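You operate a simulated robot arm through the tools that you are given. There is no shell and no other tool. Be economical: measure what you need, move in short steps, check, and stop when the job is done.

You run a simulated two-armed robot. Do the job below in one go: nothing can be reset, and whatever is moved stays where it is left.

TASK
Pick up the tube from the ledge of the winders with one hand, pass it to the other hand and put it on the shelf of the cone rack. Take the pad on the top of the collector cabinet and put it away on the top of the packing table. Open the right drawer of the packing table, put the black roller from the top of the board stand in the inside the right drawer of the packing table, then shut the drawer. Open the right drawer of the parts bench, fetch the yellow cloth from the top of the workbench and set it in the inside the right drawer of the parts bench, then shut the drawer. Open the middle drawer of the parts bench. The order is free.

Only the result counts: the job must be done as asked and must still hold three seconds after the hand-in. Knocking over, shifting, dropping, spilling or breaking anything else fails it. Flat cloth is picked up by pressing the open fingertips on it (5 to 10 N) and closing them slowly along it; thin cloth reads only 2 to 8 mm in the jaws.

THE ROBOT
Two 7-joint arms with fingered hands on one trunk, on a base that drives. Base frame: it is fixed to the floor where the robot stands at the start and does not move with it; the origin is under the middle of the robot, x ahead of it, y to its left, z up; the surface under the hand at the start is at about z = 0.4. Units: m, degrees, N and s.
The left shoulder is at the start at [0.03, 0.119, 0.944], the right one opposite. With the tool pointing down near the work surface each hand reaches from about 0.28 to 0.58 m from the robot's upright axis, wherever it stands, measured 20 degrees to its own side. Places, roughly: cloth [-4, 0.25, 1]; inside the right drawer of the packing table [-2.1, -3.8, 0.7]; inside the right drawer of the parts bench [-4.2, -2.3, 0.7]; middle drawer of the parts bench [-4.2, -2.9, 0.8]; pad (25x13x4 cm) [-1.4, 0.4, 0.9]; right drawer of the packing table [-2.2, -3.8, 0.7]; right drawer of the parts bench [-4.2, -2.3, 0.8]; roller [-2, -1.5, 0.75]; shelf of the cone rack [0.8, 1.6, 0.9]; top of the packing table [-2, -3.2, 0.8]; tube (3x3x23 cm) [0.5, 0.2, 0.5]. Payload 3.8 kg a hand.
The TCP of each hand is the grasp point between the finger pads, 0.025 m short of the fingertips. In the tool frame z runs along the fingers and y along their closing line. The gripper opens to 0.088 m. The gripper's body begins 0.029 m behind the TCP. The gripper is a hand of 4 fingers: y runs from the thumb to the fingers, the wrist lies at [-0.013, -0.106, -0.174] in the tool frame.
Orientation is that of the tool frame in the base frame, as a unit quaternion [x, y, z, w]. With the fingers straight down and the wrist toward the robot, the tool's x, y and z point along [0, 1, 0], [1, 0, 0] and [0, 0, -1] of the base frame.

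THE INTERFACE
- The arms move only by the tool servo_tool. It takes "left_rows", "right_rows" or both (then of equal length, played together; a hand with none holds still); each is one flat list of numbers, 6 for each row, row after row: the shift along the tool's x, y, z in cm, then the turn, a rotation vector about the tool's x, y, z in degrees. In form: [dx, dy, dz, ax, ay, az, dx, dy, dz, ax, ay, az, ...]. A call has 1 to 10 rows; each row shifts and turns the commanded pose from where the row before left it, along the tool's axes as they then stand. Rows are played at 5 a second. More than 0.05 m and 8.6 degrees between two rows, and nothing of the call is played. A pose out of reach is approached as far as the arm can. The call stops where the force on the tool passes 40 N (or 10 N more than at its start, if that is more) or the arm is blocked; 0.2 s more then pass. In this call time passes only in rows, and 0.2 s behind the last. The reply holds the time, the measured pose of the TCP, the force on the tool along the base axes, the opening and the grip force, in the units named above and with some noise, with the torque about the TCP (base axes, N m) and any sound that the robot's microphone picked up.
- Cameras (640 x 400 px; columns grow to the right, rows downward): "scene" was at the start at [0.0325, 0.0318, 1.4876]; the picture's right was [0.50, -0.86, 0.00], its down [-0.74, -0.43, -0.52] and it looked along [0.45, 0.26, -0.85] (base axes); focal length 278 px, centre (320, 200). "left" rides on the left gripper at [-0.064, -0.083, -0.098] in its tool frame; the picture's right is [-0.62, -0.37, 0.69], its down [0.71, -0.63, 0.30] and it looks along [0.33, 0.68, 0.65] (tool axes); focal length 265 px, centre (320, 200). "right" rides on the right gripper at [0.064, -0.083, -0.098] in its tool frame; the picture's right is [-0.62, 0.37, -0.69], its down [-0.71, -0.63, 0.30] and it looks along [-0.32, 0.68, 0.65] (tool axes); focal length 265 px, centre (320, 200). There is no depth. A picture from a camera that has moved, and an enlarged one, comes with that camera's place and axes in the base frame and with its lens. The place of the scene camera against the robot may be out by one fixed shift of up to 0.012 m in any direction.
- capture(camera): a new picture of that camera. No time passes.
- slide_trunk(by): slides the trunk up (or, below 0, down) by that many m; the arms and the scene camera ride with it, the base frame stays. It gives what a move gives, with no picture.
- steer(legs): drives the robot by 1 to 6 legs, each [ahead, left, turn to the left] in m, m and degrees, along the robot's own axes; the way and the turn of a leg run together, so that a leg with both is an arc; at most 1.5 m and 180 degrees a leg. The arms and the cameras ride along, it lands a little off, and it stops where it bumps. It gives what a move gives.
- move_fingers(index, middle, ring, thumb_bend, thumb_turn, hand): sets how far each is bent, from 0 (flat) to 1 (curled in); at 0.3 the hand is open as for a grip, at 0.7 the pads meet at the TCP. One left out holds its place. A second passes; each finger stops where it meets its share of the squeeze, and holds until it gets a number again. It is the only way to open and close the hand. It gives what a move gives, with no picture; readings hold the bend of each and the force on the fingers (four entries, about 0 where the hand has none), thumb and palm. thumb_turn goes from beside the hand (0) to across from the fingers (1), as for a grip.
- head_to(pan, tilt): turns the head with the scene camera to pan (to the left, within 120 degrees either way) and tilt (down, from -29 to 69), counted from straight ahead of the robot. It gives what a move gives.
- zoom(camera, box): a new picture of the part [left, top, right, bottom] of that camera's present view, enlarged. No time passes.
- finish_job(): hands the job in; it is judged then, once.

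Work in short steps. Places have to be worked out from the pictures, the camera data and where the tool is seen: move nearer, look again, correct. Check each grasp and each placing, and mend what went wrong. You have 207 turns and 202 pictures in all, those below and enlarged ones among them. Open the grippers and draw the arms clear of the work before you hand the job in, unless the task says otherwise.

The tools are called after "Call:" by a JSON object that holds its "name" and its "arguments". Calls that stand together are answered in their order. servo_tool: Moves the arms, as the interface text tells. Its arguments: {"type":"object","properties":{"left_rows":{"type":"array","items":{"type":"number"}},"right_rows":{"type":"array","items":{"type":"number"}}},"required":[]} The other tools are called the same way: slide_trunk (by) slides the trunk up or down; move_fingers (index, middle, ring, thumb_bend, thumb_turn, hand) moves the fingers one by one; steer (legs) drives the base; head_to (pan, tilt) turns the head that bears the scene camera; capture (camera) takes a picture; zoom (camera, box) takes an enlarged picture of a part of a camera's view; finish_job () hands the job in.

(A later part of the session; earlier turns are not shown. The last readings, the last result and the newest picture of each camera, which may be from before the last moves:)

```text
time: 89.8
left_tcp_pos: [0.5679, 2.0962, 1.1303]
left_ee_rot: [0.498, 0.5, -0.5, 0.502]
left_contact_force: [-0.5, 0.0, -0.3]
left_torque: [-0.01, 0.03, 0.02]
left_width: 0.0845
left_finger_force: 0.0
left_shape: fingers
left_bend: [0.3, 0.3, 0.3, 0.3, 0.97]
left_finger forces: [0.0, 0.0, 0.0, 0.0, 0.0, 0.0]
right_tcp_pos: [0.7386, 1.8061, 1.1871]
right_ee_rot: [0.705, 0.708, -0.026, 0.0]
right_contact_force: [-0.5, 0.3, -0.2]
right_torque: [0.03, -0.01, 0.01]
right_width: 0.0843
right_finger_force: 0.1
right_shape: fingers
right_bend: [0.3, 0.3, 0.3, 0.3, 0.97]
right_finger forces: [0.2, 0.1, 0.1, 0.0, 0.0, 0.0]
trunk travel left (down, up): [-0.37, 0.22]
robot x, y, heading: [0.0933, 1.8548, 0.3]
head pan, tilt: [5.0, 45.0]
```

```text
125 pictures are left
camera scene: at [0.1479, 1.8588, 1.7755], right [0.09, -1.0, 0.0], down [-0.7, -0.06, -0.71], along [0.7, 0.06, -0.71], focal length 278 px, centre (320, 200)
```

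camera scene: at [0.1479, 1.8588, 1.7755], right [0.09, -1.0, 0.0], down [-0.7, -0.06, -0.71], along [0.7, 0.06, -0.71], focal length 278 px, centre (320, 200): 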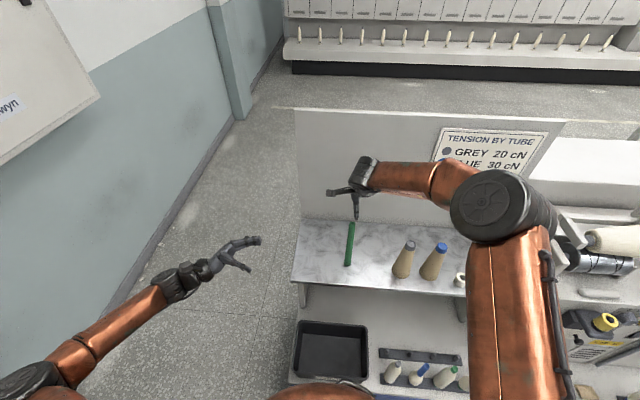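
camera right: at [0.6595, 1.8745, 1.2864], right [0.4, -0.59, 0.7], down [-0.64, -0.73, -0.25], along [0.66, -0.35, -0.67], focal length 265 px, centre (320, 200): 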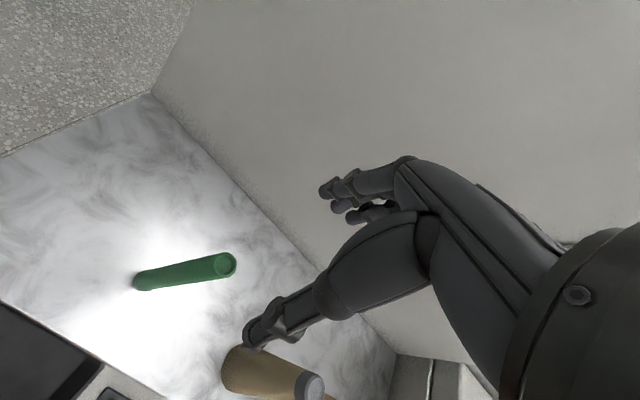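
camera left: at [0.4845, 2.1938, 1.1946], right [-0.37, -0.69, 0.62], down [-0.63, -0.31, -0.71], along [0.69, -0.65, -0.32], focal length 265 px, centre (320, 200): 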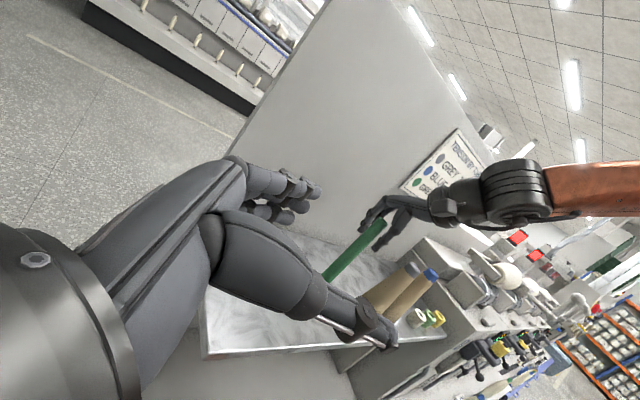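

Tube placed and standing. Bring the arms in: left hand back to pointing down, right hand back toward the body.

Call:
{"name": "servo_tool", "arguments": {"left_rows": [0, 0, 0, 0, 8.5, 0, 0, 0, 0, 0, 8.5, 0, 0, 0, 0, 0, 8.5, 0, 0, 0, 0, 0, 8.5, 0, 0, 0, 0, 0, 8.5, 0, 0, 0, 0, 0, 8.5, 0, 0, 0, 0, 0, 8.5, 0, 0, 0, 0, 0, 8.5, 0, 0, 0, 0, 0, 8.5, 0, 0, 0, 0, 0, 8.5, 0], "right_rows": [0, 0, 0, -2, 2.2, 0, 0, -4, 0, 0, 0, 0, 0, -4, 0, 0, 0, 0, 0, -4, 0, 0, 0, 0, -1, -4, 0, 0, 0, 0, -1, -4, 0, 0, 0, 0, -1, -3, 0, 0, 0, 0, -1, -1, 0, 0, 0, 0, -1, 0, 0, 0, 0, 0, 0, 0, 0, 0, 0, 0]}}

Call:
{"name": "steer", "arguments": {"legs": [[-0.5, 0, 0], [0, 0, 90], [0, 0, 80]]}}

Call:
{"name": "head_to", "arguments": {"pan": 0, "tilt": 25}}

Call:
{"name": "capture", "arguments": {"camera": "scene"}}

```text
time: 92.0
left_tcp_pos: [0.5674, 2.0962, 1.1306]
left_ee_rot: [0.705, 0.708, -0.03, 0.03]
left_contact_force: [-0.2, -0.3, 0.2]
left_torque: [-0.01, -0.03, -0.01]
left_width: 0.0844
left_finger_force: 0.0
left_shape: fingers
left_bend: [0.3, 0.3, 0.3, 0.3, 0.97]
left_finger forces: [0.0, 0.0, 0.0, 0.1, 0.0, 0.0]
right_tcp_pos: [0.5002, 1.7538, 1.1878]
right_ee_rot: [0.706, 0.709, 0.0, -0.001]
right_contact_force: [-0.1, 0.2, -0.2]
right_torque: [0.02, 0.01, -0.02]
right_width: 0.0844
right_finger_force: 0.0
right_shape: fingers
right_bend: [0.3, 0.3, 0.3, 0.3, 0.97]
right_finger forces: [0.0, 0.0, 0.0, 0.0, 0.1, 0.0]
trunk travel left (down, up): [-0.37, 0.22]
robot x, y, heading: [0.0943, 1.8537, -0.1]
head pan, tilt: [5.0, 45.0]
```

```text
time: 102.1
left_tcp_pos: [-0.9182, 1.7104, 1.1301]
left_ee_rot: [-0.631, 0.774, 0.029, 0.034]
left_contact_force: [0.9, -0.2, 0.6]
left_torque: [0.01, 0.01, -0.05]
left_width: 0.0845
left_finger_force: 0.1
left_shape: fingers
left_bend: [0.3, 0.3, 0.3, 0.3, 0.97]
left_finger forces: [0.2, 0.0, 0.1, 0.0, 0.1, 0.0]
right_tcp_pos: [-0.7819, 2.0305, 1.1871]
right_ee_rot: [-0.632, 0.775, -0.001, 0.0]
right_contact_force: [-0.2, -0.1, -0.4]
right_torque: [0.02, -0.02, 0.04]
right_width: 0.0843
right_finger_force: 0.2
right_shape: fingers
right_bend: [0.3, 0.3, 0.3, 0.3, 0.97]
right_finger forces: [0.0, 0.0, 0.0, 0.0, 0.0, 0.1]
trunk travel left (down, up): [-0.37, 0.22]
robot x, y, heading: [-0.405, 1.8486, 168.5]
head pan, tilt: [5.0, 45.0]
```

```text
time: 103.0
left_tcp_pos: [-0.9187, 1.7111, 1.1298]
left_ee_rot: [-0.631, 0.775, 0.028, 0.033]
left_contact_force: [-0.6, 0.7, -0.8]
left_torque: [0.0, -0.01, 0.0]
left_width: 0.0845
left_finger_force: 0.0
left_shape: fingers
left_bend: [0.3, 0.3, 0.3, 0.3, 0.97]
left_finger forces: [0.0, 0.0, 0.1, 0.1, 0.0, 0.1]
right_tcp_pos: [-0.7815, 2.0315, 1.1862]
right_ee_rot: [-0.632, 0.775, -0.001, 0.0]
right_contact_force: [-0.4, 0.2, 0.8]
right_torque: [0.03, -0.01, -0.01]
right_width: 0.0845
right_finger_force: 0.0
right_shape: fingers
right_bend: [0.3, 0.3, 0.3, 0.3, 0.97]
right_finger forces: [0.0, 0.0, 0.0, 0.0, 0.0, 0.0]
trunk travel left (down, up): [-0.37, 0.22]
robot x, y, heading: [-0.4017, 1.8531, 168.3]
head pan, tilt: [0.0, 25.0]
```

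```text
124 pictures are left
camera scene: at [-0.4829, 1.8636, 1.806], right [0.2, 0.98, 0.0], down [0.41, -0.08, -0.91], along [-0.89, 0.18, -0.42], focal length 278 px, centre (320, 200)
```

scene: 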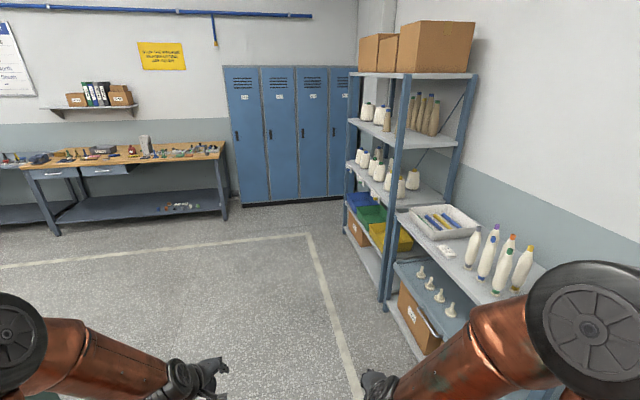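

Look toward the collector cabinet.

Call:
{"name": "head_to", "arguments": {"pan": 60, "tilt": 28}}

Call:
{"name": "capture", "arguments": {"camera": "scene"}}

Call:
{"name": "zoom", "arguments": {"camera": "scene", "box": [220, 120, 420, 260]}}

```text
time: 104.2
left_tcp_pos: [-0.9179, 1.7104, 1.1293]
left_ee_rot: [-0.632, 0.774, 0.028, 0.034]
left_contact_force: [-0.9, 0.2, 0.3]
left_torque: [-0.01, -0.02, -0.01]
left_width: 0.0843
left_finger_force: 0.1
left_shape: fingers
left_bend: [0.3, 0.3, 0.3, 0.3, 0.97]
left_finger forces: [0.0, 0.0, 0.1, 0.0, 0.1, 0.1]
right_tcp_pos: [-0.7813, 2.031, 1.1882]
right_ee_rot: [-0.632, 0.775, -0.002, -0.001]
right_contact_force: [0.2, 0.2, -1.2]
right_torque: [0.01, -0.03, 0.01]
right_width: 0.0846
right_finger_force: 0.0
right_shape: fingers
right_bend: [0.3, 0.3, 0.3, 0.3, 0.97]
right_finger forces: [0.0, 0.1, 0.0, 0.1, 0.0, 0.2]
trunk travel left (down, up): [-0.37, 0.22]
robot x, y, heading: [-0.4042, 1.8532, 168.5]
head pan, tilt: [60.0, 28.0]
```

```text
123 pictures are left
camera scene: at [-0.4533, 1.7769, 1.8013], right [-0.75, 0.66, 0.0], down [0.31, 0.35, -0.88], along [-0.59, -0.66, -0.47], focal length 278 px, centre (320, 200)
```

scene: 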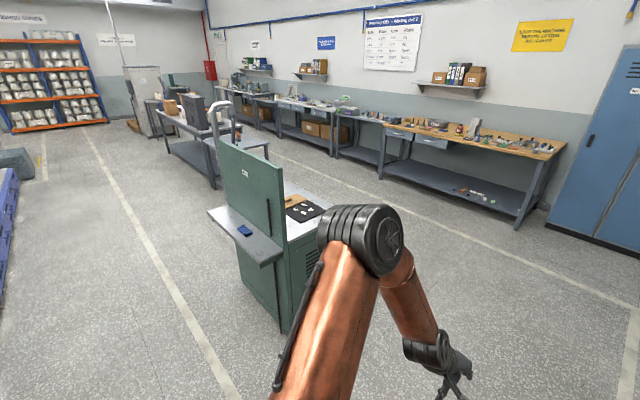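

```text
2.86 times, centred on (320, 190) of scene
camera zoom: at [-0.4533, 1.7769, 1.8013], right [-0.75, 0.66, 0.0], down [0.31, 0.35, -0.88], along [-0.59, -0.66, -0.47], focal length 793 px, centre (320, 229)
```

zoom: 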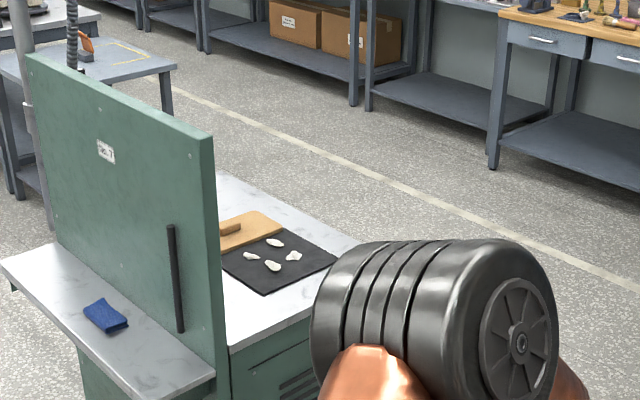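

The pad is the wooden float with a handle on the cabinet top at about (-1.44, 0.40). I drive around to the cabinet's west side.

Call:
{"name": "steer", "arguments": {"legs": [[0.8, 0.32, 0], [0.8, 0.32, 0], [0, 0, 101.5]]}}

Call:
{"name": "head_to", "arguments": {"pan": 25, "tilt": 35}}

Call:
{"name": "capture", "arguments": {"camera": "scene"}}

```text
time: 117.3
left_tcp_pos: [-1.8605, 1.0581, 1.1297]
left_ee_rot: [0.999, 0.0, -0.044, 0.0]
left_contact_force: [0.1, 0.4, 0.2]
left_torque: [0.0, -0.01, 0.0]
left_width: 0.0843
left_finger_force: 0.0
left_shape: fingers
left_bend: [0.3, 0.3, 0.3, 0.3, 0.97]
left_finger forces: [0.0, 0.0, 0.1, 0.0, 0.1, 0.0]
right_tcp_pos: [-2.2007, 1.127, 1.1877]
right_ee_rot: [1.0, 0.002, 0.001, -0.001]
right_contact_force: [0.4, 0.4, 0.4]
right_torque: [-0.01, 0.01, 0.0]
right_width: 0.0843
right_finger_force: 0.0
right_shape: fingers
right_bend: [0.3, 0.3, 0.3, 0.3, 0.97]
right_finger forces: [0.0, 0.0, 0.0, 0.0, 0.0, 0.0]
trunk travel left (down, up): [-0.37, 0.22]
robot x, y, heading: [-2.0999, 1.5297, -90.1]
head pan, tilt: [60.0, 28.0]
```

```text
time: 118.3
left_tcp_pos: [-1.8589, 1.0575, 1.1288]
left_ee_rot: [0.999, -0.001, -0.044, 0.0]
left_contact_force: [-0.3, 0.1, 0.4]
left_torque: [-0.02, -0.04, -0.01]
left_width: 0.0843
left_finger_force: 0.0
left_shape: fingers
left_bend: [0.3, 0.3, 0.3, 0.3, 0.97]
left_finger forces: [0.1, 0.1, 0.1, 0.1, 0.0, 0.0]
right_tcp_pos: [-2.2021, 1.127, 1.1864]
right_ee_rot: [1.0, 0.0, 0.0, -0.001]
right_contact_force: [0.7, 0.4, 0.6]
right_torque: [0.02, -0.01, 0.0]
right_width: 0.0843
right_finger_force: 0.2
right_shape: fingers
right_bend: [0.3, 0.3, 0.3, 0.3, 0.97]
right_finger forces: [0.1, 0.0, 0.0, 0.0, 0.1, 0.0]
trunk travel left (down, up): [-0.37, 0.22]
robot x, y, heading: [-2.1009, 1.5309, -89.9]
head pan, tilt: [25.0, 35.0]
```

```text
121 pictures are left
camera scene: at [-2.0715, 1.4688, 1.7903], right [-0.91, -0.42, 0.0], down [-0.24, 0.52, -0.82], along [0.35, -0.74, -0.57], focal length 278 px, centre (320, 200)
```

scene: 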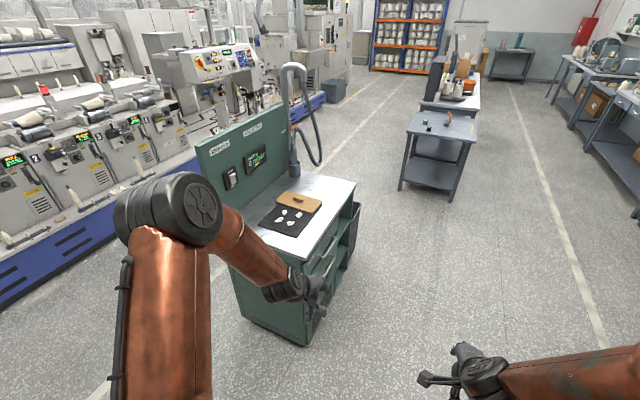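

Zoom on the pad.

Call:
{"name": "zoom", "arguments": {"camera": "scene", "box": [240, 160, 380, 260]}}

Call:
{"name": "steer", "arguments": {"legs": [[1.05, -0.05, 0], [0, 0, 90]]}}

Call:
{"name": "head_to", "arguments": {"pan": 0, "tilt": 45}}

Call:
{"name": "capture", "arguments": {"camera": "scene"}}

```text
4.00 times, centred on (310, 210) of scene
camera zoom: at [-2.0715, 1.4688, 1.7903], right [-0.91, -0.42, 0.0], down [-0.24, 0.52, -0.82], along [0.35, -0.74, -0.57], focal length 1111 px, centre (360, 160)
```

zoom: 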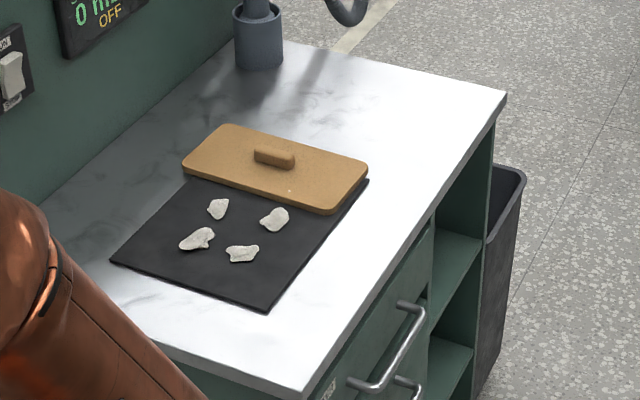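

```text
time: 127.6
left_tcp_pos: [-1.6818, 0.7061, 1.1304]
left_ee_rot: [0.709, 0.704, -0.032, 0.031]
left_contact_force: [-0.1, -0.7, 0.2]
left_torque: [-0.02, 0.0, -0.01]
left_width: 0.0847
left_finger_force: 0.0
left_shape: fingers
left_bend: [0.3, 0.3, 0.3, 0.3, 0.97]
left_finger forces: [0.0, 0.1, 0.1, 0.0, 0.0, 0.0]
right_tcp_pos: [-1.7548, 0.367, 1.1878]
right_ee_rot: [0.709, 0.705, 0.0, -0.001]
right_contact_force: [0.0, -0.2, 0.4]
right_torque: [0.01, 0.01, 0.0]
right_width: 0.0844
right_finger_force: 0.0
right_shape: fingers
right_bend: [0.3, 0.3, 0.3, 0.3, 0.97]
right_finger forces: [0.0, 0.0, 0.0, 0.0, 0.0, 0.0]
trunk travel left (down, up): [-0.37, 0.22]
robot x, y, heading: [-2.1543, 0.4681, -0.1]
head pan, tilt: [25.0, 35.0]
```

```text
time: 128.5
left_tcp_pos: [-1.6833, 0.7067, 1.1298]
left_ee_rot: [0.709, 0.703, -0.032, 0.032]
left_contact_force: [-0.8, -0.1, 1.0]
left_torque: [0.0, -0.03, 0.0]
left_width: 0.0845
left_finger_force: 0.0
left_shape: fingers
left_bend: [0.3, 0.3, 0.3, 0.3, 0.97]
left_finger forces: [0.0, 0.0, 0.1, 0.0, 0.1, 0.0]
right_tcp_pos: [-1.7552, 0.3657, 1.1874]
right_ee_rot: [0.71, 0.704, 0.0, -0.001]
right_contact_force: [-0.4, 0.4, 1.1]
right_torque: [0.03, -0.01, -0.01]
right_width: 0.0844
right_finger_force: 0.0
right_shape: fingers
right_bend: [0.3, 0.3, 0.3, 0.3, 0.97]
right_finger forces: [0.0, 0.0, 0.1, 0.0, 0.0, 0.0]
trunk travel left (down, up): [-0.37, 0.22]
robot x, y, heading: [-2.16, 0.4667, -0.4]
head pan, tilt: [0.0, 45.0]
```

```text
119 pictures are left
camera scene: at [-2.1042, 0.4662, 1.7755], right [-0.01, -1.0, 0.0], down [-0.71, 0.0, -0.71], along [0.71, 0.0, -0.71], focal length 278 px, centre (320, 200)
```

scene: 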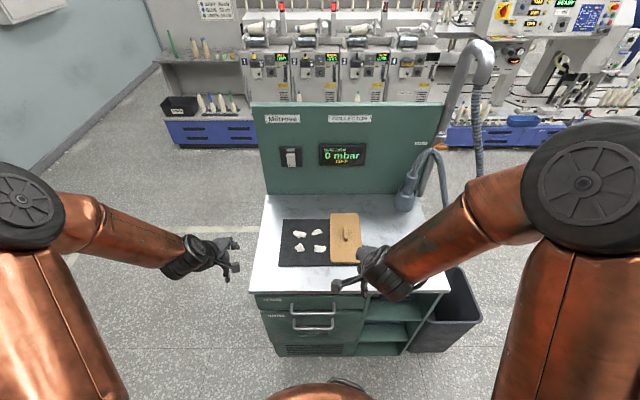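

The pad's handle is at ≈(-1.437, 0.362), running along x. Drive forward 0.19 and yaw the right hand 90° so it closes across the handle.

Call:
{"name": "steer", "arguments": {"legs": [[0.19, 0, 0]]}}

Call:
{"name": "servo_tool", "arguments": {"right_rows": [0, 0, 0, 0, 0, -8.5, 0, 0, 0, 0, 0, -8.5, 0, 0, 0, 0, 0, -8.5, 0, 0, 0, 0, 0, -8.5, 0, 0, 0, 0, 0, -8.5, 0, 0, 0, 0, 0, -8.5, 0, 0, 0, 0, 0, -8.5, 0, 0, 0, 0, 0, -8.5, 0, 0, 0, 0, 0, -8.5, 0, 0, 0, 0, 0, -8.5]}}

Call:
{"name": "capture", "arguments": {"camera": "right"}}

```text
time: 130.0
left_tcp_pos: [-1.4917, 0.7066, 1.1295]
left_ee_rot: [0.708, 0.705, -0.032, 0.032]
left_contact_force: [0.2, -0.3, 0.2]
left_torque: [0.01, 0.02, 0.0]
left_width: 0.0844
left_finger_force: 0.1
left_shape: fingers
left_bend: [0.3, 0.3, 0.3, 0.3, 0.97]
left_finger forces: [0.1, 0.1, 0.0, 0.1, 0.0, 0.0]
right_tcp_pos: [-1.5623, 0.3672, 1.1868]
right_ee_rot: [0.709, 0.705, 0.0, -0.001]
right_contact_force: [-0.6, -0.3, -0.6]
right_torque: [0.0, 0.02, -0.02]
right_width: 0.0843
right_finger_force: 0.0
right_shape: fingers
right_bend: [0.3, 0.3, 0.3, 0.3, 0.97]
right_finger forces: [0.0, 0.0, 0.0, 0.1, 0.1, 0.1]
trunk travel left (down, up): [-0.37, 0.22]
robot x, y, heading: [-1.9679, 0.4672, -0.3]
head pan, tilt: [0.0, 45.0]
```

```text
time: 132.2
left_tcp_pos: [-1.492, 0.7065, 1.1297]
left_ee_rot: [0.708, 0.705, -0.032, 0.031]
left_contact_force: [0.9, 0.1, 0.2]
left_torque: [-0.02, -0.01, 0.02]
left_width: 0.0843
left_finger_force: 0.0
left_shape: fingers
left_bend: [0.3, 0.3, 0.3, 0.3, 0.97]
left_finger forces: [0.0, 0.0, 0.0, 0.0, 0.0, 0.1]
right_tcp_pos: [-1.5639, 0.3655, 1.1866]
right_ee_rot: [0.045, 0.999, 0.001, -0.001]
right_contact_force: [0.4, -0.4, 0.8]
right_torque: [-0.02, 0.01, 0.0]
right_width: 0.0847
right_finger_force: 0.1
right_shape: fingers
right_bend: [0.3, 0.3, 0.3, 0.3, 0.97]
right_finger forces: [0.1, 0.0, 0.0, 0.0, 0.1, 0.0]
trunk travel left (down, up): [-0.37, 0.22]
robot x, y, heading: [-1.9677, 0.4671, -0.3]
head pan, tilt: [0.0, 45.0]
```

```text
118 pictures are left
camera right: at [-1.634, 0.2889, 1.2856], right [0.65, 0.31, 0.69], down [0.65, -0.69, -0.31], along [0.38, 0.65, -0.65], focal length 265 px, centre (320, 200)
```

right: 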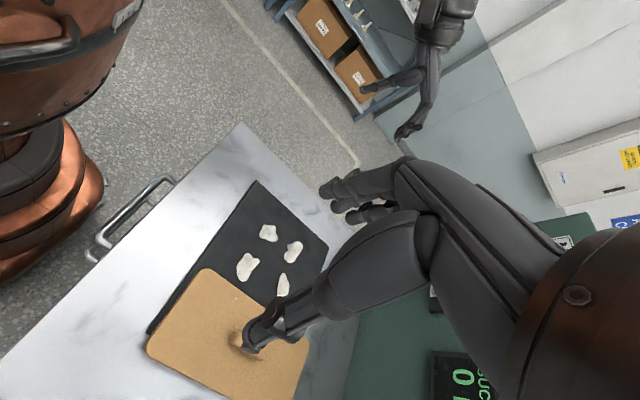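

Handle seen at ≈(-1.445, 0.361). Move above it and descend part-way.

Call:
{"name": "servo_tool", "arguments": {"right_rows": [0, 0, 0, 0, 0, -5, -4, 0, 0, 0, 0, 0, -4, 0, 0, 0, 0, 0, -4, -0.4, 0, 0, 0, 0, 0, 0, 4, 0, 0, 0, 0, 0, 4, 0, 0, 0, 0, 0, 4, 0, 0, 0, 0, 0, 2, 0, 0, 0]}}

Call:
{"name": "capture", "arguments": {"camera": "right"}}

Call:
{"name": "capture", "arguments": {"camera": "scene"}}

```text
time: 134.0
left_tcp_pos: [-1.4925, 0.707, 1.1302]
left_ee_rot: [0.708, 0.705, -0.032, 0.032]
left_contact_force: [-0.2, -0.3, -0.4]
left_torque: [0.02, 0.01, 0.02]
left_width: 0.0844
left_finger_force: 0.0
left_shape: fingers
left_bend: [0.3, 0.3, 0.3, 0.3, 0.97]
left_finger forces: [0.0, 0.0, 0.1, 0.0, 0.1, 0.1]
right_tcp_pos: [-1.4433, 0.3615, 1.0463]
right_ee_rot: [0.003, 1.0, 0.001, 0.0]
right_contact_force: [0.2, 0.4, -0.7]
right_torque: [0.02, 0.0, -0.02]
right_width: 0.0844
right_finger_force: 0.0
right_shape: fingers
right_bend: [0.3, 0.3, 0.3, 0.3, 0.97]
right_finger forces: [0.1, 0.1, 0.0, 0.0, 0.1, 0.1]
trunk travel left (down, up): [-0.37, 0.22]
robot x, y, heading: [-1.9668, 0.4703, -0.3]
head pan, tilt: [0.0, 45.0]
```

```text
117 pictures are left
camera right: at [-1.5071, 0.2787, 1.145], right [0.62, 0.36, 0.69], down [0.71, -0.63, -0.31], along [0.33, 0.68, -0.65], focal length 265 px, centre (320, 200)
```

right: 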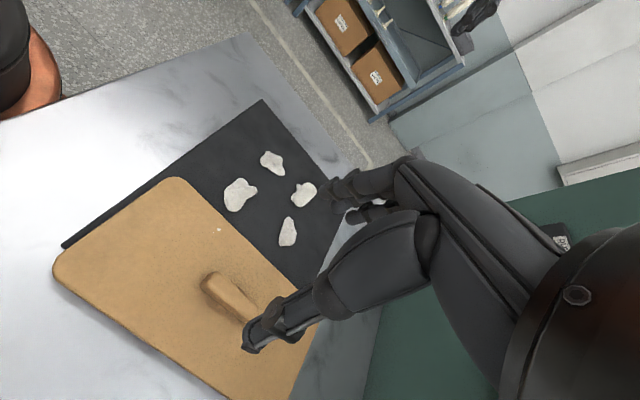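

```text
116 pictures are left
camera scene: at [-1.9125, 0.465, 1.7755], right [0.0, -1.0, 0.0], down [-0.71, 0.0, -0.71], along [0.71, 0.0, -0.71], focal length 278 px, centre (320, 200)
```

scene: 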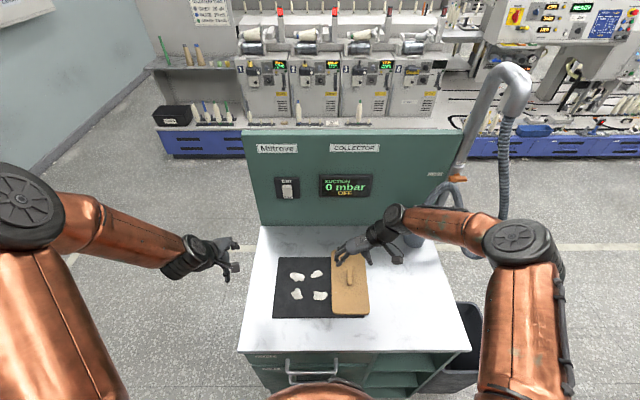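

Handle centre ≈(-1.405, 0.361), top z≈0.895. Shift and descend toward it.

Call:
{"name": "servo_tool", "arguments": {"right_rows": [-3.8, 0, 0, 0, 0, 0, 0, 0, 4, 0, 0, 0, 0, 0, 4, 0, 0, 0, 0, 0, 3, 0, 0, 0]}}

Call:
{"name": "capture", "arguments": {"camera": "right"}}

Call:
{"name": "zoom", "arguments": {"camera": "scene", "box": [300, 210, 460, 320]}}

```text
time: 135.0
left_tcp_pos: [-1.4914, 0.7072, 1.1304]
left_ee_rot: [0.708, 0.705, -0.032, 0.031]
left_contact_force: [0.8, -0.5, -0.5]
left_torque: [-0.02, 0.01, 0.03]
left_width: 0.0843
left_finger_force: 0.0
left_shape: fingers
left_bend: [0.3, 0.3, 0.3, 0.3, 0.97]
left_finger forces: [0.0, 0.0, 0.0, 0.0, 0.1, 0.0]
right_tcp_pos: [-1.4068, 0.3615, 0.9353]
right_ee_rot: [0.003, 1.0, 0.0, 0.0]
right_contact_force: [-0.4, 0.0, 0.4]
right_torque: [0.01, 0.03, 0.02]
right_width: 0.0847
right_finger_force: 0.1
right_shape: fingers
right_bend: [0.3, 0.3, 0.3, 0.3, 0.97]
right_finger forces: [0.0, 0.1, 0.0, 0.0, 0.0, 0.0]
trunk travel left (down, up): [-0.37, 0.22]
robot x, y, heading: [-1.9654, 0.4652, -0.4]
head pan, tilt: [0.0, 45.0]
```

```text
115 pictures are left
camera right: at [-1.4709, 0.2783, 1.035], right [0.62, 0.36, 0.69], down [0.71, -0.63, -0.31], along [0.33, 0.68, -0.65], focal length 265 px, centre (320, 200)
```

right: 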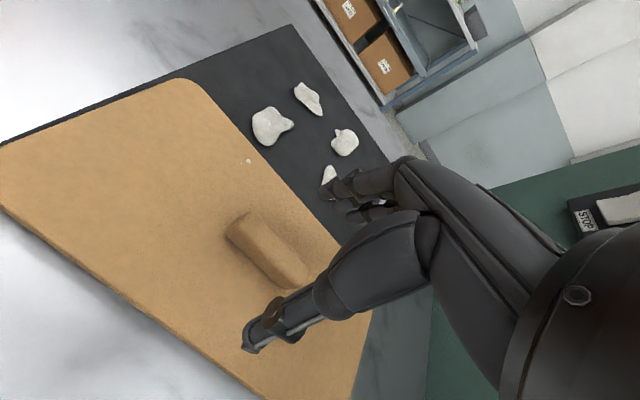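

```text
3.64 times, centred on (380, 265) of scene
camera zoom: at [-1.9119, 0.4654, 1.7755], right [0.0, -1.0, 0.0], down [-0.71, 0.0, -0.71], along [0.71, 0.0, -0.71], focal length 1010 px, centre (102, -36)
```

zoom: 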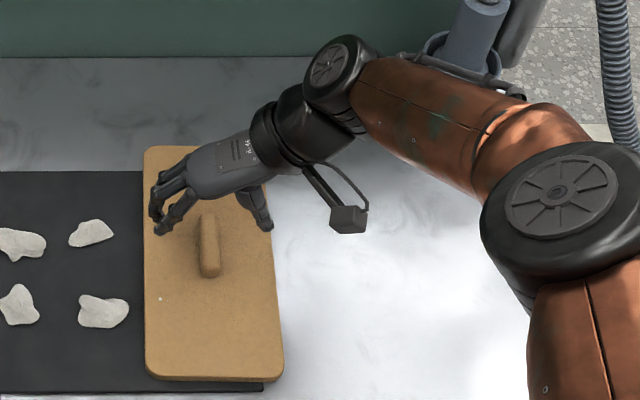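

Alignment good (handle centre (-1.41, 0.36), top z≈0.89). Descend slowly to contact.

Call:
{"name": "servo_tool", "arguments": {"right_rows": [0.3, 0, 1.5, 0, 0, 0, 0, 0, 0.7, 0, 0, 0]}}

Call:
{"name": "servo_tool", "arguments": {"right_rows": [0, 0, 0.5, 0, 0, 0]}}

Call:
{"name": "capture", "arguments": {"camera": "right"}}

```text
time: 135.6
left_tcp_pos: [-1.492, 0.7078, 1.1282]
left_ee_rot: [0.707, 0.705, -0.031, 0.032]
left_contact_force: [-0.3, 0.1, 0.1]
left_torque: [0.03, 0.0, 0.02]
left_width: 0.0846
left_finger_force: 0.0
left_shape: fingers
left_bend: [0.3, 0.3, 0.3, 0.3, 0.97]
left_finger forces: [0.1, 0.0, 0.0, 0.1, 0.0, 0.0]
right_tcp_pos: [-1.4092, 0.3614, 0.9156]
right_ee_rot: [0.002, 1.0, 0.001, -0.001]
right_contact_force: [0.6, 0.6, -0.5]
right_torque: [0.01, 0.03, 0.04]
right_width: 0.0844
right_finger_force: 0.0
right_shape: fingers
right_bend: [0.3, 0.3, 0.3, 0.3, 0.97]
right_finger forces: [0.0, 0.0, 0.1, 0.1, 0.1, 0.1]
trunk travel left (down, up): [-0.37, 0.22]
robot x, y, heading: [-1.9687, 0.4691, -0.3]
head pan, tilt: [0.0, 45.0]
```

```text
time: 136.0
left_tcp_pos: [-1.4927, 0.7072, 1.1301]
left_ee_rot: [0.709, 0.704, -0.032, 0.031]
left_contact_force: [-0.6, 0.8, 0.7]
left_torque: [-0.01, -0.02, -0.02]
left_width: 0.0844
left_finger_force: 0.1
left_shape: fingers
left_bend: [0.3, 0.3, 0.3, 0.3, 0.97]
left_finger forces: [0.1, 0.1, 0.0, 0.1, 0.0, 0.0]
right_tcp_pos: [-1.4084, 0.3631, 0.9091]
right_ee_rot: [0.002, 1.0, 0.001, -0.001]
right_contact_force: [-0.6, -0.2, -1.2]
right_torque: [0.02, 0.0, 0.02]
right_width: 0.0847
right_finger_force: 0.0
right_shape: fingers
right_bend: [0.3, 0.3, 0.3, 0.3, 0.97]
right_finger forces: [0.0, 0.0, 0.0, 0.1, 0.0, 0.0]
trunk travel left (down, up): [-0.37, 0.22]
robot x, y, heading: [-1.9664, 0.4672, -0.5]
head pan, tilt: [0.0, 45.0]
```

```text
113 pictures are left
camera right: at [-1.4728, 0.2802, 1.0083], right [0.62, 0.36, 0.69], down [0.71, -0.63, -0.31], along [0.33, 0.68, -0.65], focal length 265 px, centre (320, 200)
```

right: 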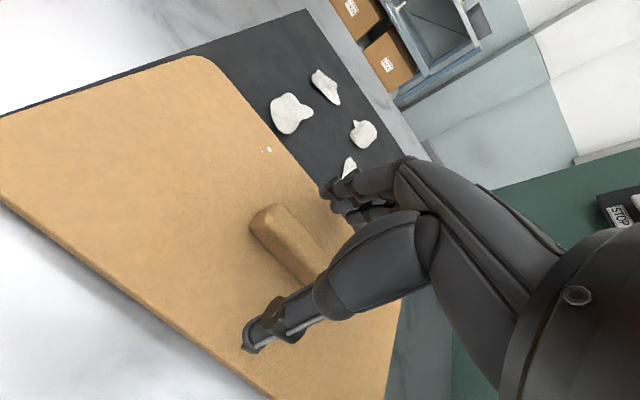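

Pre-close a bit to keep the fingers over the pad, then keep descending.

Call:
{"name": "move_fingers", "arguments": {"hand": "right", "index": 0.48, "middle": 0.48, "ring": 0.48, "thumb_bend": 0.48}}

Call:
{"name": "servo_tool", "arguments": {"right_rows": [0, 0, 0.5, 0, 0, 0]}}

Call:
{"name": "capture", "arguments": {"camera": "right"}}

```text
time: 137.0
left_tcp_pos: [-1.4914, 0.7068, 1.1302]
left_ee_rot: [0.708, 0.705, -0.032, 0.031]
left_contact_force: [-0.4, 0.4, 0.6]
left_torque: [0.02, 0.01, 0.0]
left_width: 0.0845
left_finger_force: 0.0
left_shape: fingers
left_bend: [0.3, 0.3, 0.3, 0.3, 0.97]
left_finger forces: [0.0, 0.1, 0.0, 0.0, 0.0, 0.0]
right_tcp_pos: [-1.4097, 0.363, 0.9095]
right_ee_rot: [0.003, 1.0, 0.001, -0.001]
right_contact_force: [-0.3, -0.2, -0.2]
right_torque: [-0.02, -0.03, 0.01]
right_width: 0.0465
right_finger_force: 0.1
right_shape: fingers
right_bend: [0.48, 0.48, 0.48, 0.48, 0.97]
right_finger forces: [0.1, 0.1, 0.0, 0.0, 0.0, 0.0]
trunk travel left (down, up): [-0.37, 0.22]
robot x, y, heading: [-1.9679, 0.4702, -0.0]
head pan, tilt: [0.0, 45.0]
```

```text
time: 137.4
left_tcp_pos: [-1.4937, 0.7067, 1.1292]
left_ee_rot: [0.708, 0.705, -0.031, 0.032]
left_contact_force: [0.2, -0.6, -1.0]
left_torque: [-0.01, 0.02, -0.03]
left_width: 0.0844
left_finger_force: 0.1
left_shape: fingers
left_bend: [0.3, 0.3, 0.3, 0.3, 0.97]
left_finger forces: [0.0, 0.0, 0.0, 0.0, 0.1, 0.0]
right_tcp_pos: [-1.4079, 0.3632, 0.9073]
right_ee_rot: [0.002, 1.0, 0.001, 0.001]
right_contact_force: [-0.8, 0.9, 8.5]
right_torque: [0.23, -0.06, 0.02]
right_width: 0.0464
right_finger_force: 3.8
right_shape: fingers
right_bend: [0.48, 0.47, 0.48, 0.48, 0.97]
right_finger forces: [0.1, 7.8, 0.0, 0.0, 0.0, 0.0]
trunk travel left (down, up): [-0.37, 0.22]
robot x, y, heading: [-1.9697, 0.468, -0.2]
head pan, tilt: [0.0, 45.0]
```

```text
112 pictures are left
camera right: at [-1.4725, 0.2799, 1.0047], right [0.62, 0.36, 0.69], down [0.71, -0.63, -0.31], along [0.33, 0.68, -0.65], focal length 265 px, centre (320, 200)
```

right: 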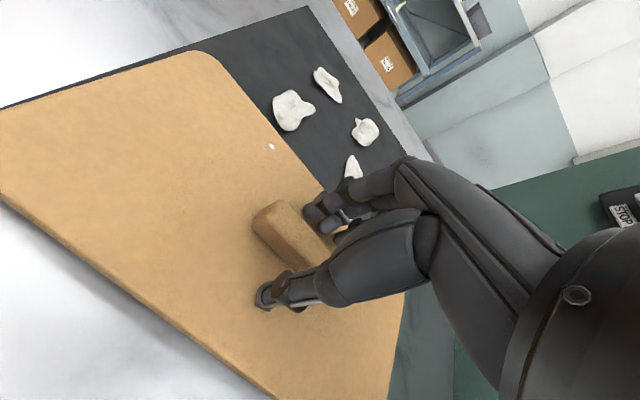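

Middle finger touches the pad. Raise 0.4 cm and close on the handle.

Call:
{"name": "servo_tool", "arguments": {"right_rows": [0, 0, -0.4, 0, 0, 0]}}

Call:
{"name": "move_fingers", "arguments": {"hand": "right", "index": 0.75, "middle": 0.75, "ring": 0.75, "thumb_bend": 0.75}}

Call:
{"name": "capture", "arguments": {"camera": "right"}}

```text
time: 137.8
left_tcp_pos: [-1.4914, 0.7066, 1.1302]
left_ee_rot: [0.708, 0.705, -0.032, 0.03]
left_contact_force: [-1.0, 0.7, -0.8]
left_torque: [0.0, 0.01, -0.03]
left_width: 0.0847
left_finger_force: 0.1
left_shape: fingers
left_bend: [0.3, 0.3, 0.3, 0.3, 0.97]
left_finger forces: [0.0, 0.1, 0.0, 0.1, 0.0, 0.2]
right_tcp_pos: [-1.4081, 0.3625, 0.9095]
right_ee_rot: [0.003, 1.0, 0.001, -0.001]
right_contact_force: [0.1, 0.5, -0.1]
right_torque: [0.0, 0.01, -0.01]
right_width: 0.0465
right_finger_force: 0.1
right_shape: fingers
right_bend: [0.48, 0.48, 0.48, 0.48, 0.97]
right_finger forces: [0.0, 0.0, 0.0, 0.0, 0.0, 0.1]
trunk travel left (down, up): [-0.37, 0.22]
robot x, y, heading: [-1.9665, 0.4654, -0.4]
head pan, tilt: [0.0, 45.0]
```

```text
time: 138.8
left_tcp_pos: [-1.4927, 0.7072, 1.129]
left_ee_rot: [0.708, 0.705, -0.031, 0.031]
left_contact_force: [0.6, -0.1, 0.9]
left_torque: [-0.04, -0.02, 0.04]
left_width: 0.0843
left_finger_force: 0.1
left_shape: fingers
left_bend: [0.3, 0.3, 0.3, 0.3, 0.97]
left_finger forces: [0.0, 0.0, 0.0, 0.1, 0.1, 0.0]
right_tcp_pos: [-1.408, 0.3624, 0.909]
right_ee_rot: [0.002, 1.0, 0.001, -0.001]
right_contact_force: [-0.4, -0.5, 2.1]
right_torque: [-0.13, 0.05, 0.07]
right_width: 0.0102
right_finger_force: 13.1
right_shape: fingers
right_bend: [0.73, 0.73, 0.74, 0.63, 0.95]
right_finger forces: [8.1, 3.5, 1.5, 0.0, 13.1, 0.1]
trunk travel left (down, up): [-0.37, 0.22]
robot x, y, heading: [-1.9665, 0.4662, -0.3]
head pan, tilt: [0.0, 45.0]
```

```text
111 pictures are left
camera right: at [-1.4721, 0.2795, 1.0075], right [0.62, 0.36, 0.69], down [0.71, -0.63, -0.31], along [0.33, 0.68, -0.65], focal length 265 px, centre (320, 200)
```

right: 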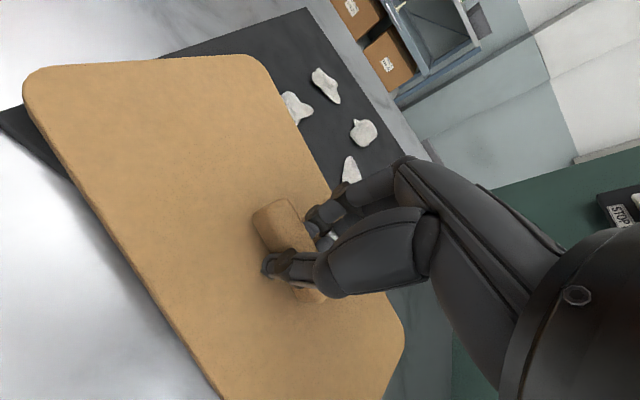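

Handle gripped at 13 N. Lift straight up.

Call:
{"name": "servo_tool", "arguments": {"right_rows": [0, 0, -1, 0, 0, 0, 0, 0, -2, 0, 0, 0, 0, 0, -3, 0, 0, 0, 0, 0, -4, 0, 0, 0, 0, 0, -4, 0, 0, 0]}}

Call:
{"name": "capture", "arguments": {"camera": "right"}}

Call:
{"name": "capture", "arguments": {"camera": "scene"}}

```text
time: 140.0
left_tcp_pos: [-1.4927, 0.7063, 1.1303]
left_ee_rot: [0.708, 0.705, -0.031, 0.031]
left_contact_force: [0.2, 0.0, -0.1]
left_torque: [-0.02, -0.03, 0.02]
left_width: 0.0844
left_finger_force: 0.0
left_shape: fingers
left_bend: [0.3, 0.3, 0.3, 0.3, 0.97]
left_finger forces: [0.0, 0.0, 0.1, 0.0, 0.1, 0.0]
right_tcp_pos: [-1.4116, 0.3627, 1.0483]
right_ee_rot: [0.003, 1.0, 0.001, -0.001]
right_contact_force: [0.2, 1.0, 0.3]
right_torque: [0.03, -0.02, 0.0]
right_width: 0.0104
right_finger_force: 12.9
right_shape: fingers
right_bend: [0.73, 0.74, 0.75, 0.63, 0.94]
right_finger forces: [8.4, 4.0, 0.5, 0.1, 13.0, 0.0]
trunk travel left (down, up): [-0.37, 0.22]
robot x, y, heading: [-1.9685, 0.4706, -0.2]
head pan, tilt: [0.0, 45.0]
```

```text
110 pictures are left
camera right: at [-1.4752, 0.2793, 1.1472], right [0.62, 0.36, 0.69], down [0.71, -0.63, -0.31], along [0.33, 0.68, -0.65], focal length 265 px, centre (320, 200)
```

right: 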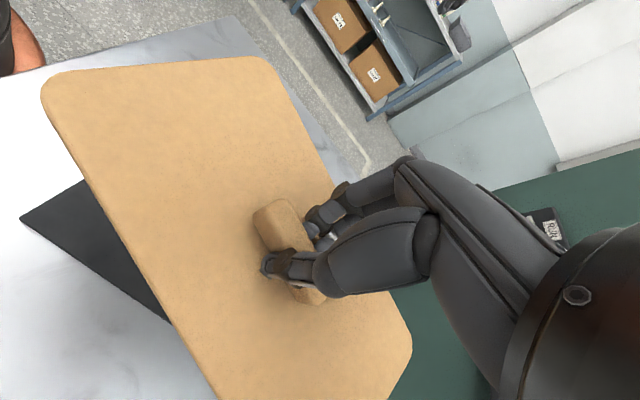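

```text
109 pictures are left
camera scene: at [-1.9132, 0.4653, 1.7755], right [0.0, -1.0, 0.0], down [-0.71, 0.0, -0.71], along [0.71, 0.0, -0.71], focal length 278 px, centre (320, 200)
```

scene: 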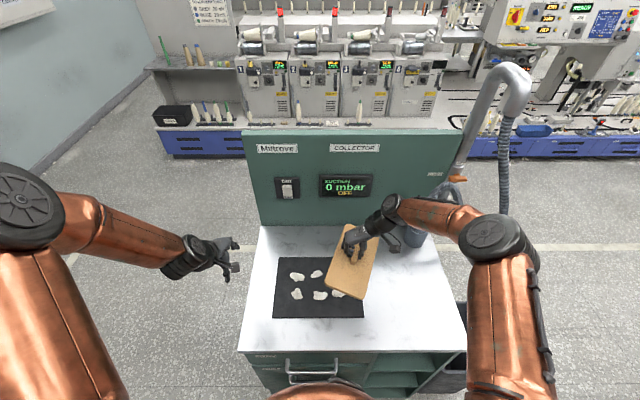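

Pad lifted. Retract it a bit, back off, and drive toward the board stand.

Call:
{"name": "servo_tool", "arguments": {"right_rows": [3, 0, -1, 0, 0, 0, 3, 0, -1, 0, 0, 0, 3, 0, -1, 0, 0, 0, 3, 0, -1, 0, 0, 0]}}

Call:
{"name": "steer", "arguments": {"legs": [[-0.4, 0, 0], [0, 0, -90], [1.1, 0, 0]]}}

Call:
{"name": "head_to", "arguments": {"pan": 10, "tilt": 35}}

Call:
{"name": "capture", "arguments": {"camera": "scene"}}

```text
time: 141.0
left_tcp_pos: [-1.493, 0.706, 1.13]
left_ee_rot: [0.708, 0.705, -0.032, 0.032]
left_contact_force: [-0.1, 0.3, -0.7]
left_torque: [-0.01, 0.01, 0.0]
left_width: 0.0845
left_finger_force: 0.1
left_shape: fingers
left_bend: [0.3, 0.3, 0.3, 0.3, 0.97]
left_finger forces: [0.0, 0.0, 0.0, 0.0, 0.1, 0.0]
right_tcp_pos: [-1.5286, 0.36, 1.0896]
right_ee_rot: [0.003, 1.0, 0.001, 0.0]
right_contact_force: [-0.2, -0.3, -0.8]
right_torque: [0.0, -0.02, 0.02]
right_width: 0.0107
right_finger_force: 13.6
right_shape: fingers
right_bend: [0.73, 0.74, 0.75, 0.63, 0.94]
right_finger forces: [8.5, 4.0, 0.5, 0.0, 13.1, 0.1]
trunk travel left (down, up): [-0.37, 0.22]
robot x, y, heading: [-1.9703, 0.4672, -0.3]
head pan, tilt: [0.0, 45.0]
```

```text
time: 152.4
left_tcp_pos: [-2.0721, -1.0667, 1.1289]
left_ee_rot: [0.999, 0.016, -0.044, 0.0]
left_contact_force: [0.5, 0.2, -0.7]
left_torque: [-0.01, -0.01, 0.02]
left_width: 0.0842
left_finger_force: 0.0
left_shape: fingers
left_bend: [0.3, 0.3, 0.3, 0.3, 0.97]
left_finger forces: [0.1, 0.1, 0.0, 0.0, 0.0, 0.1]
right_tcp_pos: [-2.4184, -1.0445, 1.088]
right_ee_rot: [0.696, 0.718, 0.002, 0.0]
right_contact_force: [-0.9, 0.1, -0.8]
right_torque: [0.0, 0.03, 0.01]
right_width: 0.0103
right_finger_force: 12.6
right_shape: fingers
right_bend: [0.73, 0.74, 0.75, 0.63, 0.94]
right_finger forces: [8.5, 3.8, 0.5, 0.0, 12.9, 0.1]
trunk travel left (down, up): [-0.37, 0.22]
robot x, y, heading: [-2.3248, -0.6017, -88.2]
head pan, tilt: [0.0, 45.0]
```

```text
time: 153.1
left_tcp_pos: [-2.0723, -1.0681, 1.1299]
left_ee_rot: [0.999, 0.016, -0.045, 0.001]
left_contact_force: [0.5, 0.3, 0.0]
left_torque: [0.0, -0.03, 0.0]
left_width: 0.0844
left_finger_force: 0.1
left_shape: fingers
left_bend: [0.3, 0.3, 0.3, 0.3, 0.97]
left_finger forces: [0.0, 0.0, 0.0, 0.0, 0.0, 0.1]
right_tcp_pos: [-2.4189, -1.0446, 1.0889]
right_ee_rot: [0.695, 0.719, 0.0, 0.0]
right_contact_force: [0.2, -0.6, -1.2]
right_torque: [0.03, -0.02, 0.01]
right_width: 0.0103
right_finger_force: 12.5
right_shape: fingers
right_bend: [0.73, 0.74, 0.75, 0.63, 0.94]
right_finger forces: [8.4, 3.9, 0.4, 0.0, 12.9, 0.0]
trunk travel left (down, up): [-0.37, 0.22]
robot x, y, heading: [-2.3282, -0.599, -88.1]
head pan, tilt: [10.0, 35.0]
```

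```text
108 pictures are left
camera scene: at [-2.3168, -0.6703, 1.7902], right [-0.98, -0.21, 0.0], down [-0.12, 0.56, -0.82], along [0.17, -0.8, -0.57], focal length 278 px, centre (320, 200)
```

scene: 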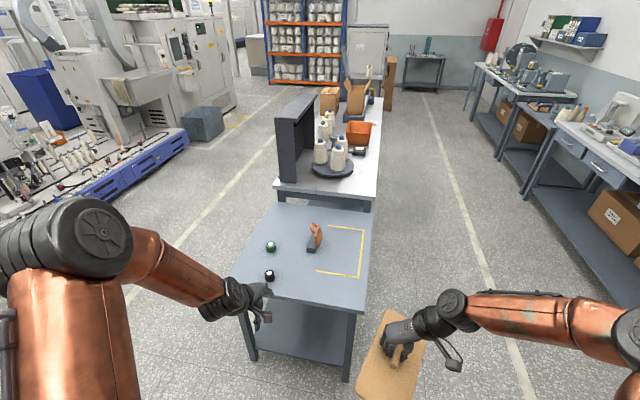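

Zoom onto the stand top to identify the black roller.

Call:
{"name": "zoom", "arguments": {"camera": "scene", "box": [220, 200, 380, 300]}}

Call:
{"name": "zoom", "arguments": {"camera": "scene", "box": [260, 70, 400, 210]}}

```text
4.00 times, centred on (300, 250) of scene
camera zoom: at [-2.3168, -0.6703, 1.7902], right [-0.98, -0.21, 0.0], down [-0.12, 0.56, -0.82], along [0.17, -0.8, -0.57], focal length 1111 px, centre (400, 0)
```

zoom: 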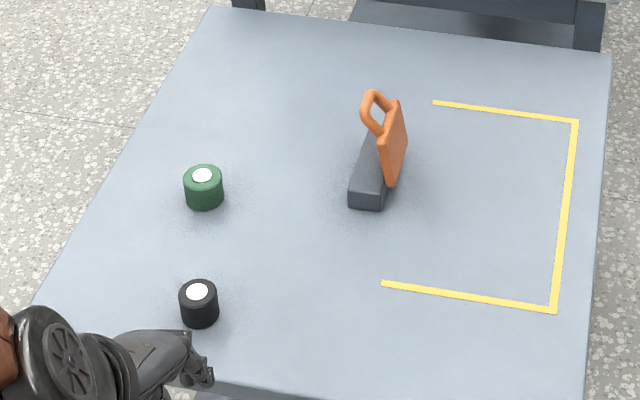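

```text
2.86 times, centred on (330, 140) of scene
camera zoom: at [-2.3168, -0.6703, 1.7902], right [-0.98, -0.21, 0.0], down [-0.12, 0.56, -0.82], along [0.17, -0.8, -0.57], focal length 793 px, centre (291, 371)
```

zoom: 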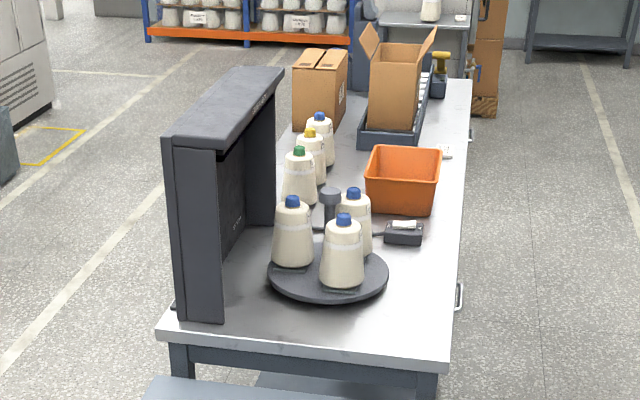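

The black roller stands at ≈(-1.912, -1.453), near edge of the stand at y≈-1.37. Drive to it and bring the left hand above.

Call:
{"name": "steer", "arguments": {"legs": [[0, 0, -1.9], [0, 0.25, 0], [0.36, 0, 0]]}}

Call:
{"name": "servo_tool", "arguments": {"left_rows": [0, 0, 0, 0, 5, 0]}}

Call:
{"name": "head_to", "arguments": {"pan": 15, "tilt": 55}}

Call:
{"name": "capture", "arguments": {"camera": "scene"}}

Call:
{"name": "capture", "arguments": {"camera": "left"}}

```text
time: 157.2
left_tcp_pos: [-1.8344, -1.4406, 1.1299]
left_ee_rot: [0.999, 0.002, -0.045, -0.001]
left_contact_force: [-0.7, -0.4, 0.2]
left_torque: [0.0, 0.04, 0.0]
left_width: 0.0842
left_finger_force: 0.1
left_shape: fingers
left_bend: [0.3, 0.3, 0.3, 0.3, 0.97]
left_finger forces: [0.0, 0.1, 0.0, 0.1, 0.0, 0.0]
right_tcp_pos: [-2.1802, -1.4083, 1.0878]
right_ee_rot: [0.706, 0.708, 0.001, 0.0]
right_contact_force: [0.9, -0.4, -0.8]
right_torque: [-0.04, -0.04, -0.02]
right_width: 0.0105
right_finger_force: 12.6
right_shape: fingers
right_bend: [0.73, 0.74, 0.75, 0.63, 0.94]
right_finger forces: [8.6, 3.9, 0.5, 0.1, 13.0, 0.0]
trunk travel left (down, up): [-0.37, 0.22]
robot x, y, heading: [-2.0757, -0.9669, -89.5]
head pan, tilt: [10.0, 35.0]
```

```text
time: 157.6
left_tcp_pos: [-1.8353, -1.4404, 1.131]
left_ee_rot: [1.0, 0.002, 0.0, 0.0]
left_contact_force: [0.1, 0.0, 0.6]
left_torque: [-0.02, -0.01, 0.0]
left_width: 0.0843
left_finger_force: 0.0
left_shape: fingers
left_bend: [0.3, 0.3, 0.3, 0.3, 0.97]
left_finger forces: [0.1, 0.1, 0.1, 0.0, 0.0, 0.0]
right_tcp_pos: [-2.1829, -1.4078, 1.0904]
right_ee_rot: [0.706, 0.708, 0.001, 0.001]
right_contact_force: [0.5, -0.3, 0.1]
right_torque: [0.01, -0.04, 0.0]
right_width: 0.0101
right_finger_force: 13.4
right_shape: fingers
right_bend: [0.73, 0.74, 0.75, 0.63, 0.94]
right_finger forces: [8.5, 4.0, 0.5, 0.1, 13.0, 0.1]
trunk travel left (down, up): [-0.37, 0.22]
robot x, y, heading: [-2.0765, -0.9676, -89.8]
head pan, tilt: [10.0, 35.0]
```

```text
time: 158.4
left_tcp_pos: [-1.8335, -1.4398, 1.13]
left_ee_rot: [1.0, 0.002, -0.001, 0.0]
left_contact_force: [-0.2, 1.0, 0.2]
left_torque: [-0.01, 0.0, -0.01]
left_width: 0.0845
left_finger_force: 0.0
left_shape: fingers
left_bend: [0.3, 0.3, 0.3, 0.3, 0.97]
left_finger forces: [0.1, 0.0, 0.0, 0.1, 0.0, 0.0]
right_tcp_pos: [-2.181, -1.4085, 1.0885]
right_ee_rot: [0.706, 0.709, 0.001, 0.001]
right_contact_force: [0.6, 1.0, -0.1]
right_torque: [0.0, 0.0, -0.02]
right_width: 0.0104
right_finger_force: 12.4
right_shape: fingers
right_bend: [0.73, 0.74, 0.75, 0.63, 0.94]
right_finger forces: [8.4, 3.9, 0.5, 0.0, 13.0, 0.0]
trunk travel left (down, up): [-0.37, 0.22]
robot x, y, heading: [-2.0729, -0.9664, -89.6]
head pan, tilt: [15.0, 55.0]
```

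```text
105 pictures are left
camera scene: at [-2.0645, -1.02, 1.7621], right [-0.96, -0.26, 0.0], down [-0.22, 0.79, -0.57], along [0.15, -0.55, -0.82], focal length 278 px, centre (320, 200)
```

scene: 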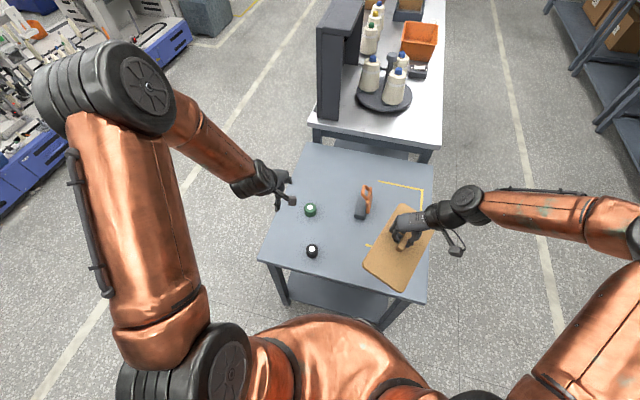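

```text
104 pictures are left
camera left: at [-1.8973, -1.358, 1.2289], right [-0.62, 0.37, -0.69], down [0.71, 0.63, -0.31], along [0.33, -0.68, -0.65], focal length 265 px, centre (320, 200)
```

left: 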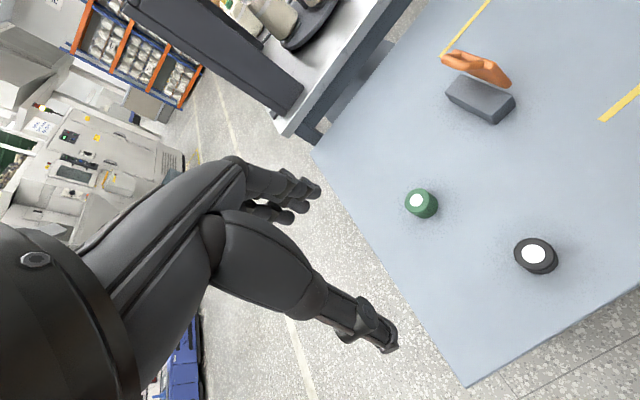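

Roller ≈(-1.908, -1.455). Move left hand above and descend to z≈0.92.

Call:
{"name": "servo_tool", "arguments": {"left_rows": [-3.7, 0.6, 0, 0, 0, 0, -3.7, 0.7, 0, 0, 0, 0, 0, 0, 4, 0, 0, 0, 0, 0, 4, 0, 0, 0, 0, 0, 4, 0, 0, 0, 0, 0, 4, 0, 0, 0, 0, 0, 4, 0, 0, 0]}}

Call:
{"name": "capture", "arguments": {"camera": "left"}}

```text
time: 160.1
left_tcp_pos: [-1.9102, -1.4537, 0.9271]
left_ee_rot: [1.0, 0.001, 0.0, -0.001]
left_contact_force: [-0.5, -0.7, 0.0]
left_torque: [0.01, -0.01, -0.02]
left_width: 0.0845
left_finger_force: 0.0
left_shape: fingers
left_bend: [0.3, 0.3, 0.3, 0.3, 0.97]
left_finger forces: [0.1, 0.1, 0.0, 0.0, 0.1, 0.0]
right_tcp_pos: [-2.1814, -1.4087, 1.0878]
right_ee_rot: [0.706, 0.708, 0.001, 0.0]
right_contact_force: [-0.1, 0.0, -0.8]
right_torque: [-0.01, 0.01, 0.06]
right_width: 0.0105
right_finger_force: 13.0
right_shape: fingers
right_bend: [0.73, 0.74, 0.75, 0.63, 0.94]
right_finger forces: [8.5, 3.9, 0.4, 0.1, 13.0, 0.0]
trunk travel left (down, up): [-0.37, 0.22]
robot x, y, heading: [-2.076, -0.9721, -89.6]
head pan, tilt: [15.0, 55.0]
```

```text
103 pictures are left
camera left: at [-1.9727, -1.3708, 1.0262], right [-0.62, 0.37, -0.69], down [0.71, 0.63, -0.3], along [0.33, -0.68, -0.65], focal length 265 px, centre (320, 200)
```

left: 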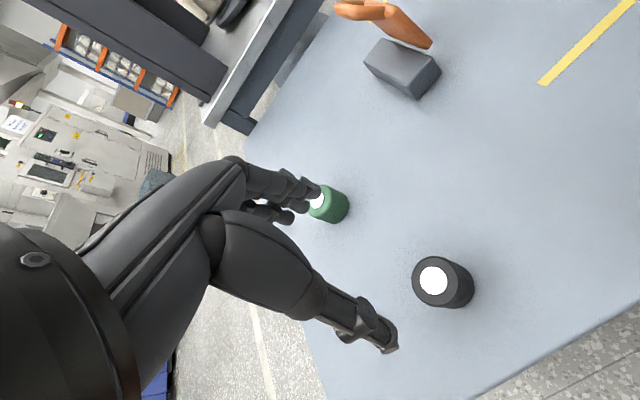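

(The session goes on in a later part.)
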